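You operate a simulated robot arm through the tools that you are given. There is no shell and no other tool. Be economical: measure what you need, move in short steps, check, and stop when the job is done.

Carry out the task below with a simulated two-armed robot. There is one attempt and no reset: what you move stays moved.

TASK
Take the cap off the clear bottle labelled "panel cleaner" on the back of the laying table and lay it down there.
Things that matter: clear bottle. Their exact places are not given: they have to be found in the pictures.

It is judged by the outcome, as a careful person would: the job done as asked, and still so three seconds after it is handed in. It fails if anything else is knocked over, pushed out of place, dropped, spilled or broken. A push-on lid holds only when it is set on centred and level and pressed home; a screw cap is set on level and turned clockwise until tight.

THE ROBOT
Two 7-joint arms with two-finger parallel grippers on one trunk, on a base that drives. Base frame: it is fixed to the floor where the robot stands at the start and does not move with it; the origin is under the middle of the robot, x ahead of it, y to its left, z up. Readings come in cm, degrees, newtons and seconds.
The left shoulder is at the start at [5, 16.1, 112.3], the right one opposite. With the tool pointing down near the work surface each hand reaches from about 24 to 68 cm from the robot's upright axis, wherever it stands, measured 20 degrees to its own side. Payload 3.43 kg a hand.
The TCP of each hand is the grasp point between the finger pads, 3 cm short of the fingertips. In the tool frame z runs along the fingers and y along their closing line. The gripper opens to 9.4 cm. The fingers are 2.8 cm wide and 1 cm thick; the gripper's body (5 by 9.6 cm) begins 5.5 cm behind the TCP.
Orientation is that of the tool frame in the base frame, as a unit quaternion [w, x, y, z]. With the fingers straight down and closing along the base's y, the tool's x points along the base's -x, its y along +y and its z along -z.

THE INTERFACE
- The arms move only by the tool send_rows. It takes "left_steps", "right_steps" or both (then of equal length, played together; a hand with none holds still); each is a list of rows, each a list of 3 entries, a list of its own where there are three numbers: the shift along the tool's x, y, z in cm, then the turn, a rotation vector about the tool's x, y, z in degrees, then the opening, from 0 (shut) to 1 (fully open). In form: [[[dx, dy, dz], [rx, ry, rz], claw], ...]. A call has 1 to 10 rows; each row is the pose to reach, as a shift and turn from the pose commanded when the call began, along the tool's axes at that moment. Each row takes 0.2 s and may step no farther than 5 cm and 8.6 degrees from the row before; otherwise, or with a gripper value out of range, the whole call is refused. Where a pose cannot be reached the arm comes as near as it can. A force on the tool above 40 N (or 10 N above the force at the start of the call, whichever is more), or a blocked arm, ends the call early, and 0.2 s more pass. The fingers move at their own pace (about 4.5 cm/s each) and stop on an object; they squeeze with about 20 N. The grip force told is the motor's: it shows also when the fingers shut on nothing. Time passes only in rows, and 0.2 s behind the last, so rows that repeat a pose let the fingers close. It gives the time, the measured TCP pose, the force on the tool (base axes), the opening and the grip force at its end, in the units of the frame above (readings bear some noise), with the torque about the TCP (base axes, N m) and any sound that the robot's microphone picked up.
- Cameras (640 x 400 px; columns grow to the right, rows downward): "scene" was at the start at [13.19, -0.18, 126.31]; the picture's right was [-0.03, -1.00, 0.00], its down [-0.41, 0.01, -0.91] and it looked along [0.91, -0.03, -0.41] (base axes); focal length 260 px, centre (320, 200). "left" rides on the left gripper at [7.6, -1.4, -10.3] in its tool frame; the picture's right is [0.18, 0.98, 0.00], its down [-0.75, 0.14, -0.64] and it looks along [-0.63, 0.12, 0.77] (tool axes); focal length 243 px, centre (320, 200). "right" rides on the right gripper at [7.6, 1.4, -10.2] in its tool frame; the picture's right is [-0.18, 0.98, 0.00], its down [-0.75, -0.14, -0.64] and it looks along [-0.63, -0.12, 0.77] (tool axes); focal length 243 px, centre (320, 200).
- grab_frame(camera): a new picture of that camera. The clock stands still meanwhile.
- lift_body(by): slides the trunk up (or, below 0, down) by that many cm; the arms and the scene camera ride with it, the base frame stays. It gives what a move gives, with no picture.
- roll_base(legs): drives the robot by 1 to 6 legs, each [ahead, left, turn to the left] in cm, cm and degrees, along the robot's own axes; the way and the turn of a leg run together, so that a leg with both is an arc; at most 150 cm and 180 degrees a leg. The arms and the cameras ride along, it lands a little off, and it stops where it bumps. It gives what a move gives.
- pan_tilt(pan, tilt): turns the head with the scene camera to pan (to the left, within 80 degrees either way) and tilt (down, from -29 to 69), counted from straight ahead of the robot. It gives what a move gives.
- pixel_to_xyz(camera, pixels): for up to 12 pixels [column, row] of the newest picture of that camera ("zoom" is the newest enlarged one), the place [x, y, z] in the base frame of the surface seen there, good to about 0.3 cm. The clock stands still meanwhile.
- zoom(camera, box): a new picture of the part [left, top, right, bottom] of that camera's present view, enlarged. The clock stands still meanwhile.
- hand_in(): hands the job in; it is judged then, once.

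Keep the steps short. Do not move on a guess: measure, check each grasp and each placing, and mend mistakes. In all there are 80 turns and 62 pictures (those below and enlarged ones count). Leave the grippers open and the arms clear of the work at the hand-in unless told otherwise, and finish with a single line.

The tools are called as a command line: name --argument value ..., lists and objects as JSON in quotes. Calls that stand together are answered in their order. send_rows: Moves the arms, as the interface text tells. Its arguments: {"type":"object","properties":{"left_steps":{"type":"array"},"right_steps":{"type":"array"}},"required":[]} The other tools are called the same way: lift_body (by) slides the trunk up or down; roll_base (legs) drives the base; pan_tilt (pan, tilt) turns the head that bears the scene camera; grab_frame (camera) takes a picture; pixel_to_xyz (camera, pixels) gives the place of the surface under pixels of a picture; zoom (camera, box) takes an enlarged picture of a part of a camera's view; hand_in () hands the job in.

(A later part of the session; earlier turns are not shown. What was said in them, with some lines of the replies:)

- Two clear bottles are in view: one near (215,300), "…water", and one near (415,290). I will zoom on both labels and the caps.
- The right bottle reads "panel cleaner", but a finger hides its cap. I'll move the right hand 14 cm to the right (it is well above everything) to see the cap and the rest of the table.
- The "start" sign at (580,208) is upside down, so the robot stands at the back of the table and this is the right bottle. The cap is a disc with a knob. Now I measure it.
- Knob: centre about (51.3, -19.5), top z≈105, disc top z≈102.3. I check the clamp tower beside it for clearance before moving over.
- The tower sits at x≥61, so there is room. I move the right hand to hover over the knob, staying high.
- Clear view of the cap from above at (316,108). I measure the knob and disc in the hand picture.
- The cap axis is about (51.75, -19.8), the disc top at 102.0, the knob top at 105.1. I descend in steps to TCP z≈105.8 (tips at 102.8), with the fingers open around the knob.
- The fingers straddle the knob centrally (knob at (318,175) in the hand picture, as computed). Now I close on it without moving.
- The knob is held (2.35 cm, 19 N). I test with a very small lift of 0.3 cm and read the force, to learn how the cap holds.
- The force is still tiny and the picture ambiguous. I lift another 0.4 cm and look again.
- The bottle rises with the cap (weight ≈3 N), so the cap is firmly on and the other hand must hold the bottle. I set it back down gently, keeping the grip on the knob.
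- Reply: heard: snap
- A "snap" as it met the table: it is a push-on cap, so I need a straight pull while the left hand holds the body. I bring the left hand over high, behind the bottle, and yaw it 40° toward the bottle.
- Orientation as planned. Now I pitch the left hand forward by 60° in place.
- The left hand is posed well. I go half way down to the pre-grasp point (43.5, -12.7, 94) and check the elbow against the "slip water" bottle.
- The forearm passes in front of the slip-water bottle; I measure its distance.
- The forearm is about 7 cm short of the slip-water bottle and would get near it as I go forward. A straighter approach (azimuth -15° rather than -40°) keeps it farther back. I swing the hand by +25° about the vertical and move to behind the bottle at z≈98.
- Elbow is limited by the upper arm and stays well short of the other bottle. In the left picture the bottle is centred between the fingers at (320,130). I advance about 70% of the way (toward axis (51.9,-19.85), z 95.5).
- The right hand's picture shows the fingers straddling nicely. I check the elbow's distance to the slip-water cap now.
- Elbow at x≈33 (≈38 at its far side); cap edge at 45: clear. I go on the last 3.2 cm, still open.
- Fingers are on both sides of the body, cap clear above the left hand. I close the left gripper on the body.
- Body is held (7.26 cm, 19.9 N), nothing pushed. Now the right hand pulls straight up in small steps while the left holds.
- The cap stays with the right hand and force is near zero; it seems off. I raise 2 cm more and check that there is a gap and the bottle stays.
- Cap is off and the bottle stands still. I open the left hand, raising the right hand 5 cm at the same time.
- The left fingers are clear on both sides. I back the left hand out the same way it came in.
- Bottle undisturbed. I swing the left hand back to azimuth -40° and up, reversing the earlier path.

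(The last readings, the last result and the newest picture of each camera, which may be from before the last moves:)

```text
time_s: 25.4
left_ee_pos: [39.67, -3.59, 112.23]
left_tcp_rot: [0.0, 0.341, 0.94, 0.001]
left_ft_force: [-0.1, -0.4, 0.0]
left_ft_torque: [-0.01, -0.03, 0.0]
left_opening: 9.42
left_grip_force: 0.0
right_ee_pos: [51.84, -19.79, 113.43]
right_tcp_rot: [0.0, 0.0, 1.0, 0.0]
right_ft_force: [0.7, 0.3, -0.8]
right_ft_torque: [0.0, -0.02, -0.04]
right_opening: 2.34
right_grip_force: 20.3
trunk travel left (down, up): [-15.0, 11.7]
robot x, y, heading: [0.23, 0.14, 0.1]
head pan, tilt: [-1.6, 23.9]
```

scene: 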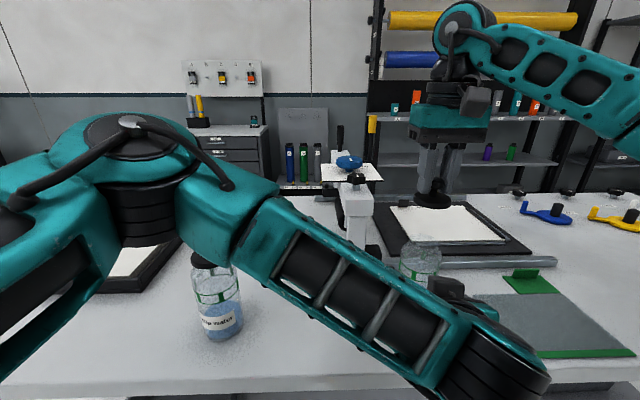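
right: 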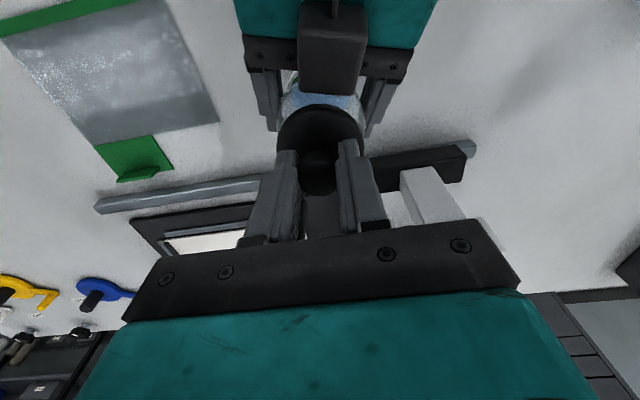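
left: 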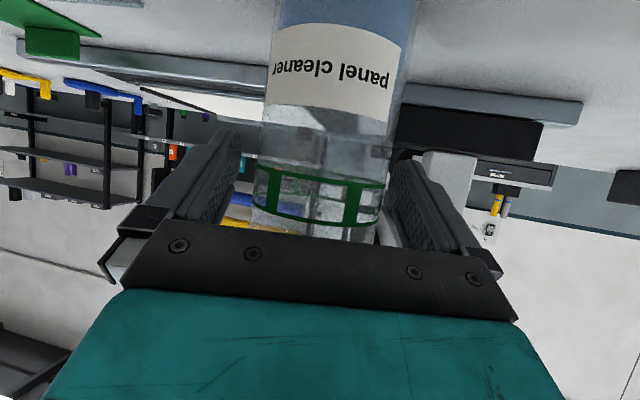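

Now the left hand goes back to its starting place, clear on the left.

send_rows --left_steps '[[[0, 0, -3], [0, 0, 0], 1], [[3, 2.9, -5], [0, 0, -6.7], 1], [[6, 5.8, -5], [0, 0, -13.4], 1], [[9, 8.7, -5], [0, 0, -20], 1], [[12, 11.6, -5], [0, 0, -26.7], 1], [[14.39, 14.03, -5], [0, 0, -33.4], 1], [[14.39, 14.03, -5], [0, 0, -40], 1], [[14.39, 14.03, -5], [0, 0, -40], 1]]'

grab_frame --camera "scene"

zoom --camera "scene" --box '[370, 170, 480, 330]'

```text
time_s: 27.2
left_ee_pos: [37.7, 16.4, 117.23]
left_tcp_rot: [0.002, -0.002, 1.0, 0.0]
left_ft_force: [0.0, -0.1, -0.7]
left_ft_torque: [0.02, -0.02, -0.02]
left_opening: 9.37
left_grip_force: 0.1
right_ee_pos: [51.82, -19.81, 113.49]
right_tcp_rot: [0.0, 0.0, 1.0, 0.0]
right_ft_force: [-0.5, 0.6, -0.1]
right_ft_torque: [0.01, -0.01, 0.01]
right_opening: 2.34
right_grip_force: 20.1
trunk travel left (down, up): [-15.0, 11.7]
robot x, y, heading: [-0.03, 0.12, 0.1]
head pan, tilt: [-1.6, 23.9]
```

```text
23 pictures are left
```

scene: 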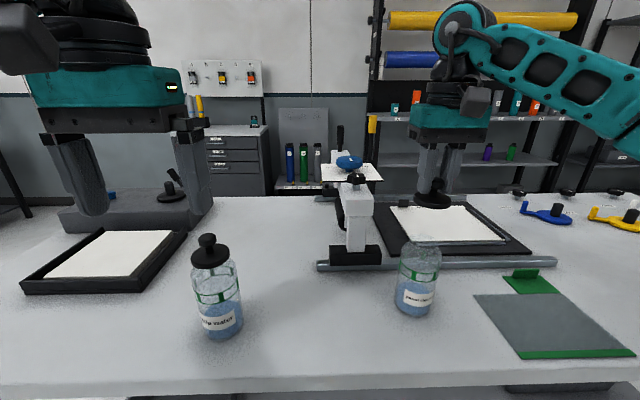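

```text
2.50 times, centred on (425, 250) of scene
```

zoom: 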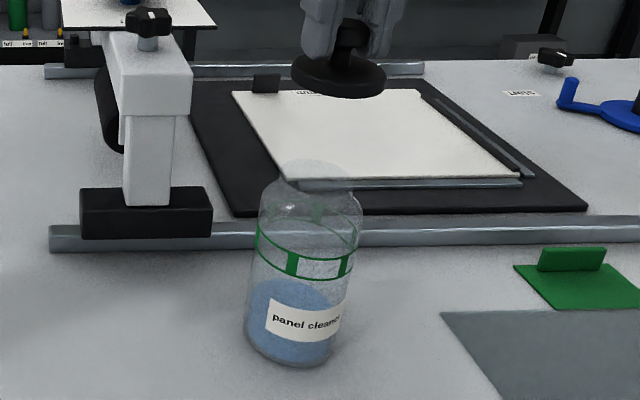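

Bottle stands in its place, uncapped and filled. I carry the cap to the free spot at about (48.5, -4), between the two bottles.

send_rows --right_steps '[[[0.8, 4, 0], [0, 0, 0], 0], [[1.6, 8, 0], [0, 0, 0], 0], [[2.4, 12, 0], [0, 0, 0], 0], [[3.2, 15.8, 0], [0, 0, 0], 0], [[3.2, 15.8, 3], [0, 0, 0], 0], [[3.2, 15.8, 6], [0, 0, 0], 0], [[3.2, 15.8, 9], [0, 0, 0], 0], [[3.2, 15.8, 12], [0, 0, 0], 0], [[3.2, 15.8, 12], [0, 0, 0], 0]]'

grab_frame --camera "scene"

zoom --camera "scene" --box '[280, 200, 400, 330]'

```text
time_s: 29.2
left_ee_pos: [37.71, 16.44, 117.18]
left_tcp_rot: [0.001, 0.0, 1.0, 0.0]
left_ft_force: [-0.1, -0.7, -1.0]
left_ft_torque: [0.0, -0.01, 0.03]
left_opening: 9.41
left_grip_force: 0.1
right_ee_pos: [48.62, -3.65, 101.27]
right_tcp_rot: [0.001, -0.001, 1.0, 0.0]
right_ft_force: [-0.1, -1.1, -0.3]
right_ft_torque: [0.01, -0.03, -0.01]
right_opening: 2.37
right_grip_force: 19.8
trunk travel left (down, up): [-15.0, 11.7]
robot x, y, heading: [0.21, 0.08, 0.1]
head pan, tilt: [-1.6, 23.9]
```

```text
21 pictures are left
```

scene: 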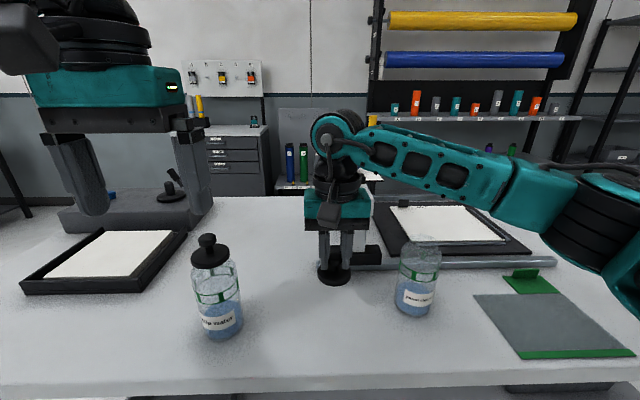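

```text
3.08 times, centred on (340, 265) of scene
```

zoom: 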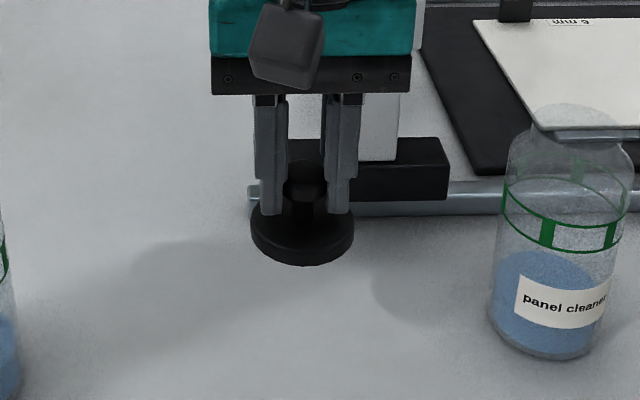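

The free spot is clear. The forearm now passes near the panel-cleaner bottle; I measure its height before lowering.

pixel_to_xyz --camera "scene" --pixels '[[420, 170], [450, 190], [500, 190], [500, 210], [560, 235], [600, 260], [570, 200], [336, 282], [336, 265], [325, 270]]'

```text
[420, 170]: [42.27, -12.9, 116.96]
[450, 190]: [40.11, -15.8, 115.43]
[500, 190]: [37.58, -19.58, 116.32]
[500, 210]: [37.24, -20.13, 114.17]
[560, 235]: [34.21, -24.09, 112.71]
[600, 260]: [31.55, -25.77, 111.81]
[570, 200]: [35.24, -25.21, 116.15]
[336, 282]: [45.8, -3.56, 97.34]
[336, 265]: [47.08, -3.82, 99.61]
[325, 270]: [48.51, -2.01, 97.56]
```

Forearm bottom is z≈112 near the bottle (top ≈101), lying 3 cm or more toward the robot. I lower 6 cm while drawing 2 cm toward the robot, then re-check.

send_rows --right_steps '[[[1, 0.3, 2], [0, 0, 0], 0], [[2, 0.6, 4], [0, 0, 0], 0], [[2, 0.6, 6], [0, 0, 0], 0], [[2, 0.6, 6], [0, 0, 0], 0]]'

grab_frame --camera "scene"

pixel_to_xyz --camera "scene" --pixels '[[450, 200], [480, 210], [500, 210], [500, 225], [540, 235], [420, 195], [332, 308], [332, 295], [400, 190]]'

```text
time_s: 30.2
left_ee_pos: [37.76, 16.47, 117.26]
left_tcp_rot: [0.001, -0.001, 1.0, 0.0]
left_ft_force: [0.2, -0.7, 0.7]
left_ft_torque: [0.04, 0.0, -0.01]
left_opening: 9.42
left_grip_force: 0.1
right_ee_pos: [46.5, -3.22, 95.67]
right_tcp_rot: [0.001, 0.0, 1.0, 0.001]
right_ft_force: [-0.7, 0.2, -0.8]
right_ft_torque: [0.01, 0.02, 0.0]
right_opening: 2.34
right_grip_force: 20.0
trunk travel left (down, up): [-15.0, 11.7]
robot x, y, heading: [-0.13, -0.34, 0.1]
head pan, tilt: [-1.6, 23.9]
```

```text
19 pictures are left
```

scene: 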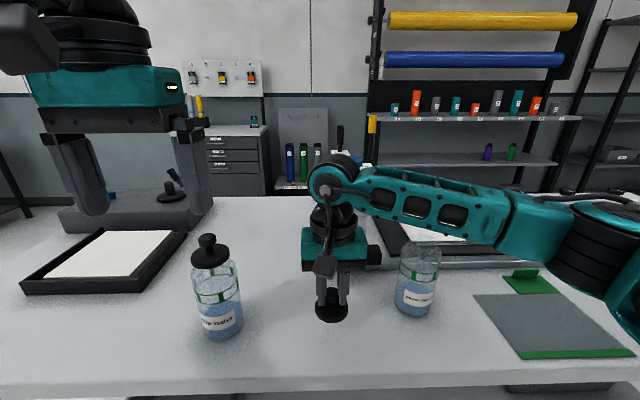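

```text
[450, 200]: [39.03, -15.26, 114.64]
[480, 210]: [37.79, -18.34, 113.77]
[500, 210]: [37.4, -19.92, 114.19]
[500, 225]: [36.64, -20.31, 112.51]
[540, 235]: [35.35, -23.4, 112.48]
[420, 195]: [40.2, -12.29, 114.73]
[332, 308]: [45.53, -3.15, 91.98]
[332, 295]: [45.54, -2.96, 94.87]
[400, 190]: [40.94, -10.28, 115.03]
```

Forearm still ≥111 near the bottle. I lower 4.2 cm and look at the gap to the table.

send_rows --right_steps '[[[0, 0, 2], [0, 0, 0], 0], [[0, 0, 3.5], [0, 0, 0], 0], [[0, 0, 4.2], [0, 0, 0], 0], [[0, 0, 4.2], [0, 0, 0], 0]]'

zoom --camera "scene" --box '[270, 250, 390, 340]'

```text
time_s: 31.2
left_ee_pos: [37.69, 16.44, 117.16]
left_tcp_rot: [0.001, -0.001, 1.0, 0.0]
left_ft_force: [-0.8, -0.5, 0.0]
left_ft_torque: [-0.02, -0.02, -0.02]
left_opening: 9.42
left_grip_force: 0.1
right_ee_pos: [46.72, -3.54, 91.35]
right_tcp_rot: [0.0, 0.0, 1.0, 0.0]
right_ft_force: [0.3, -0.2, 0.5]
right_ft_torque: [0.02, -0.01, 0.03]
right_opening: 2.35
right_grip_force: 19.8
trunk travel left (down, up): [-15.0, 11.7]
robot x, y, heading: [-0.18, 0.03, -0.0]
head pan, tilt: [-1.6, 23.9]
```

```text
4.44 times, centred on (330, 295) of scene
```

zoom: 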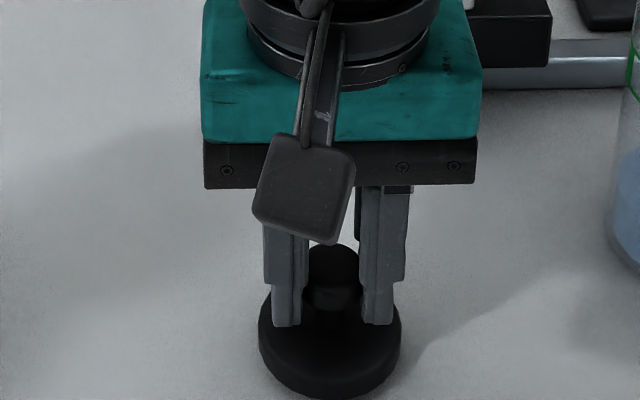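

Almost at the table, force still nil. I lower in tiny steps.

send_rows --right_steps '[[[0, 0, 0.2], [0, 0, 0], 0], [[0, 0, 0.4], [0, 0, 0], 0], [[0, 0, 0.4], [0, 0, 0], 0]]'

zoom --camera "right" --box '[220, 60, 420, 240]'

```text
time_s: 32.0
left_ee_pos: [37.63, 16.41, 117.26]
left_tcp_rot: [0.001, -0.001, 1.0, 0.0]
left_ft_force: [0.6, 0.7, 0.6]
left_ft_torque: [0.04, 0.02, 0.01]
left_opening: 9.4
left_grip_force: 0.0
right_ee_pos: [46.8, -3.32, 90.79]
right_tcp_rot: [0.0, 0.001, 1.0, 0.0]
right_ft_force: [-0.3, 0.5, -0.7]
right_ft_torque: [-0.01, -0.01, -0.04]
right_opening: 2.38
right_grip_force: 20.4
trunk travel left (down, up): [-15.0, 11.7]
robot x, y, heading: [0.14, -0.28, 0.1]
head pan, tilt: [-1.6, 23.9]
```

```text
2.22 times, centred on (320, 150) of right
```

zoom: 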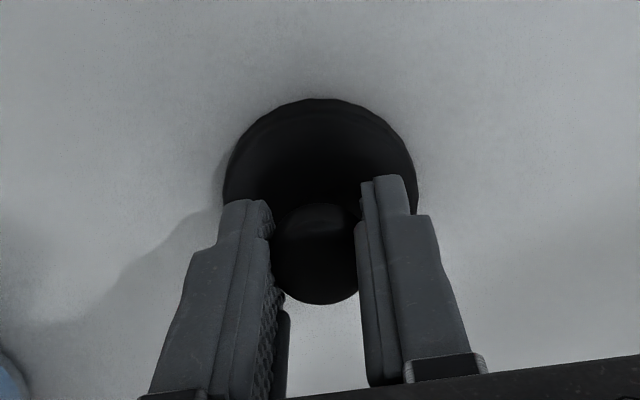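

No contact yet (z-force ≈ 0). Further tiny steps.

send_rows --right_steps '[[[0, 0, 0.15], [0, 0, 0], 0], [[0, 0, 0.3], [0, 0, 0], 0], [[0, 0, 0.3], [0, 0, 0], 0]]'

```text
time_s: 32.8
left_ee_pos: [37.67, 16.32, 117.17]
left_tcp_rot: [0.0, 0.0, 1.0, 0.0]
left_ft_force: [0.3, -0.1, 0.1]
left_ft_torque: [-0.02, 0.02, 0.0]
left_opening: 9.43
left_grip_force: 0.1
right_ee_pos: [46.7, -3.36, 90.68]
right_tcp_rot: [0.0, 0.001, 1.0, 0.0]
right_ft_force: [-0.7, 0.9, 1.6]
right_ft_torque: [0.0, 0.01, -0.04]
right_opening: 2.41
right_grip_force: 20.3
trunk travel left (down, up): [-15.0, 11.7]
robot x, y, heading: [-0.03, -0.14, 0.1]
head pan, tilt: [-1.6, 23.9]
```

A first hint of contact (1.6 N). One more 0.2 cm to confirm.

send_rows --right_steps '[[[0, 0, 0.1], [0, 0, 0], 0], [[0, 0, 0.2], [0, 0, 0], 0], [[0, 0, 0.2], [0, 0, 0], 0]]'

zoom --camera "scene" --box '[270, 250, 390, 340]'

```text
time_s: 33.6
left_ee_pos: [37.64, 16.54, 117.25]
left_tcp_rot: [0.001, 0.0, 1.0, -0.001]
left_ft_force: [-0.4, 0.7, -0.2]
left_ft_torque: [-0.02, 0.0, -0.01]
left_opening: 9.42
left_grip_force: 0.0
right_ee_pos: [46.75, -3.39, 90.65]
right_tcp_rot: [0.003, 0.0, 1.0, 0.001]
right_ft_force: [2.9, 1.2, 18.1]
right_ft_torque: [0.07, -0.09, 0.01]
right_opening: 2.39
right_grip_force: 20.0
trunk travel left (down, up): [-15.0, 11.7]
robot x, y, heading: [0.07, -0.17, -0.2]
head pan, tilt: [-1.6, 23.9]
```

```text
4.44 times, centred on (330, 295) of scene
```

zoom: 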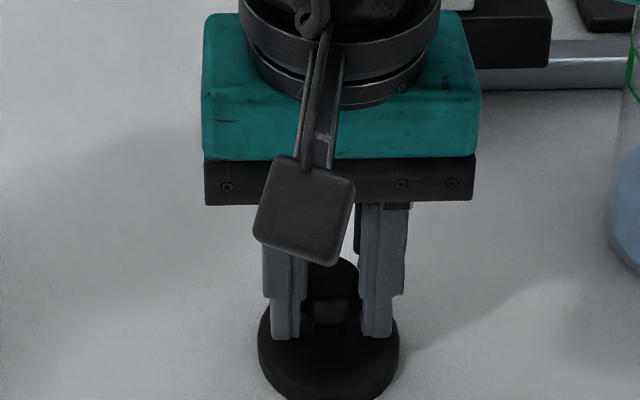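

The cap is firmly on the table (18 N). I ease up 0.15 cm to relieve the force, then open.

send_rows --right_steps '[[[0, 0, -0.15], [0, 0, 0], 0], [[0, 0, -0.15], [0, 0, 0], 0.35], [[0, 0, -0.15], [0, 0, 0], 0.7], [[0, 0, -0.15], [0, 0, 0], 1], [[0, 0, -0.15], [0, 0, 0], 1], [[0, 0, -0.15], [0, 0, 0], 1]]'

grab_frame --camera "right"

```text
time_s: 35.0
left_ee_pos: [37.63, 16.43, 117.22]
left_tcp_rot: [0.0, 0.0, 1.0, 0.0]
left_ft_force: [0.5, 0.2, 0.5]
left_ft_torque: [0.02, 0.0, 0.01]
left_opening: 9.42
left_grip_force: 0.0
right_ee_pos: [46.59, -3.32, 90.35]
right_tcp_rot: [0.001, 0.0, 1.0, 0.0]
right_ft_force: [-0.3, 0.2, -0.3]
right_ft_torque: [0.02, 0.01, 0.03]
right_opening: 9.39
right_grip_force: 0.0
trunk travel left (down, up): [-15.0, 11.7]
robot x, y, heading: [-0.32, -0.32, -0.0]
head pan, tilt: [-1.6, 23.9]
```

```text
15 pictures are left
```

right: 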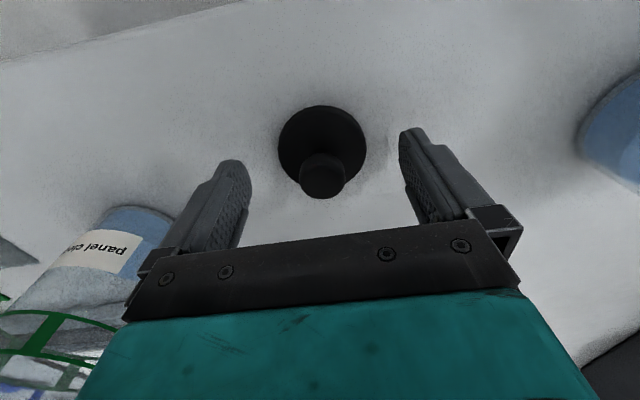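

Cap released, standing flat. I raise the right hand straight up, then move it out to the right above the bottle height.

send_rows --right_steps '[[[0, 0, -3], [0, 0, 0], 1], [[0, 0, -7.5], [0, 0, 0], 1], [[0, 0, -12], [0, 0, 0], 1], [[0, 0, -16.5], [0, 0, 0], 1], [[0, 0, -21], [0, 0, 0], 1], [[0, 0, -25], [0, 0, 0], 1], [[4, 0, -25], [0, 0, 0], 1], [[8, 0, -25], [0, 0, 0], 1], [[12, -2, -25], [0, 0, 0], 1], [[14, -6, -25], [0, 0, 0], 1]]'

send_rows --right_steps '[[[0, -4.5, 0], [0, 0, 0], 1], [[0, -9, 0], [0, 0, 0], 1], [[0, -13.5, 0], [0, 0, 0], 1], [[0, -18, 0], [0, 0, 0], 1], [[0, -18, 0], [0, 0, 0], 1]]'

grab_frame --camera "scene"

zoom --camera "scene" --box '[280, 210, 480, 340]'

```text
time_s: 37.2
left_ee_pos: [37.6, 16.32, 117.26]
left_tcp_rot: [0.001, -0.001, 1.0, 0.0]
left_ft_force: [0.7, 0.0, 0.1]
left_ft_torque: [-0.02, -0.02, 0.0]
left_opening: 9.41
left_grip_force: 0.0
right_ee_pos: [32.39, -9.71, 115.38]
right_tcp_rot: [0.0, 0.0, 1.0, -0.001]
right_ft_force: [-0.3, 0.1, -0.8]
right_ft_torque: [-0.01, 0.0, 0.03]
right_opening: 9.38
right_grip_force: 0.0
trunk travel left (down, up): [-15.0, 11.7]
robot x, y, heading: [0.01, -0.02, -0.1]
head pan, tilt: [-1.6, 23.9]
```

```text
time_s: 38.4
left_ee_pos: [37.75, 16.47, 117.12]
left_tcp_rot: [0.001, -0.001, 1.0, 0.001]
left_ft_force: [-0.4, -0.1, 0.0]
left_ft_torque: [0.01, -0.04, -0.02]
left_opening: 9.37
left_grip_force: 0.2
right_ee_pos: [32.73, -27.68, 115.39]
right_tcp_rot: [0.0, 0.0, 1.0, 0.0]
right_ft_force: [-0.4, 0.4, 0.0]
right_ft_torque: [-0.05, 0.02, -0.03]
right_opening: 9.4
right_grip_force: 0.0
trunk travel left (down, up): [-15.0, 11.7]
robot x, y, heading: [0.31, 0.27, -0.2]
head pan, tilt: [-1.6, 23.9]
```

```text
14 pictures are left
```

scene: 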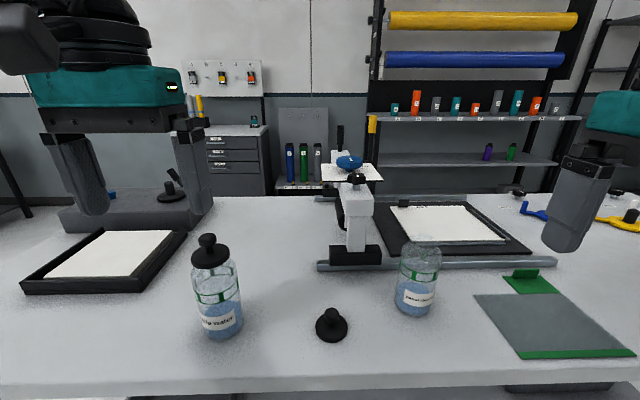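

```text
3.08 times, centred on (380, 275) of scene
```

zoom: 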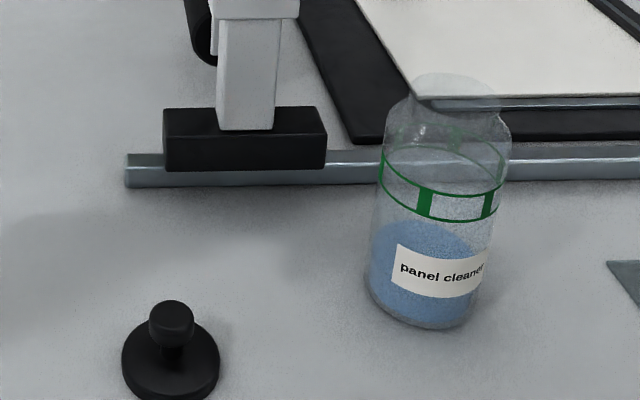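

The cap lies flat on the back of the table at (332,325). The bottle stands open in its place, everything else is unmoved, and both hands are open and clear. I hand in.

hand_in

```text
The job is handed in.
```

The cap is off the "panel cleaner" bottle and lies flat on the back of the laying table; the bottle stands open in its place and nothing else was moved.
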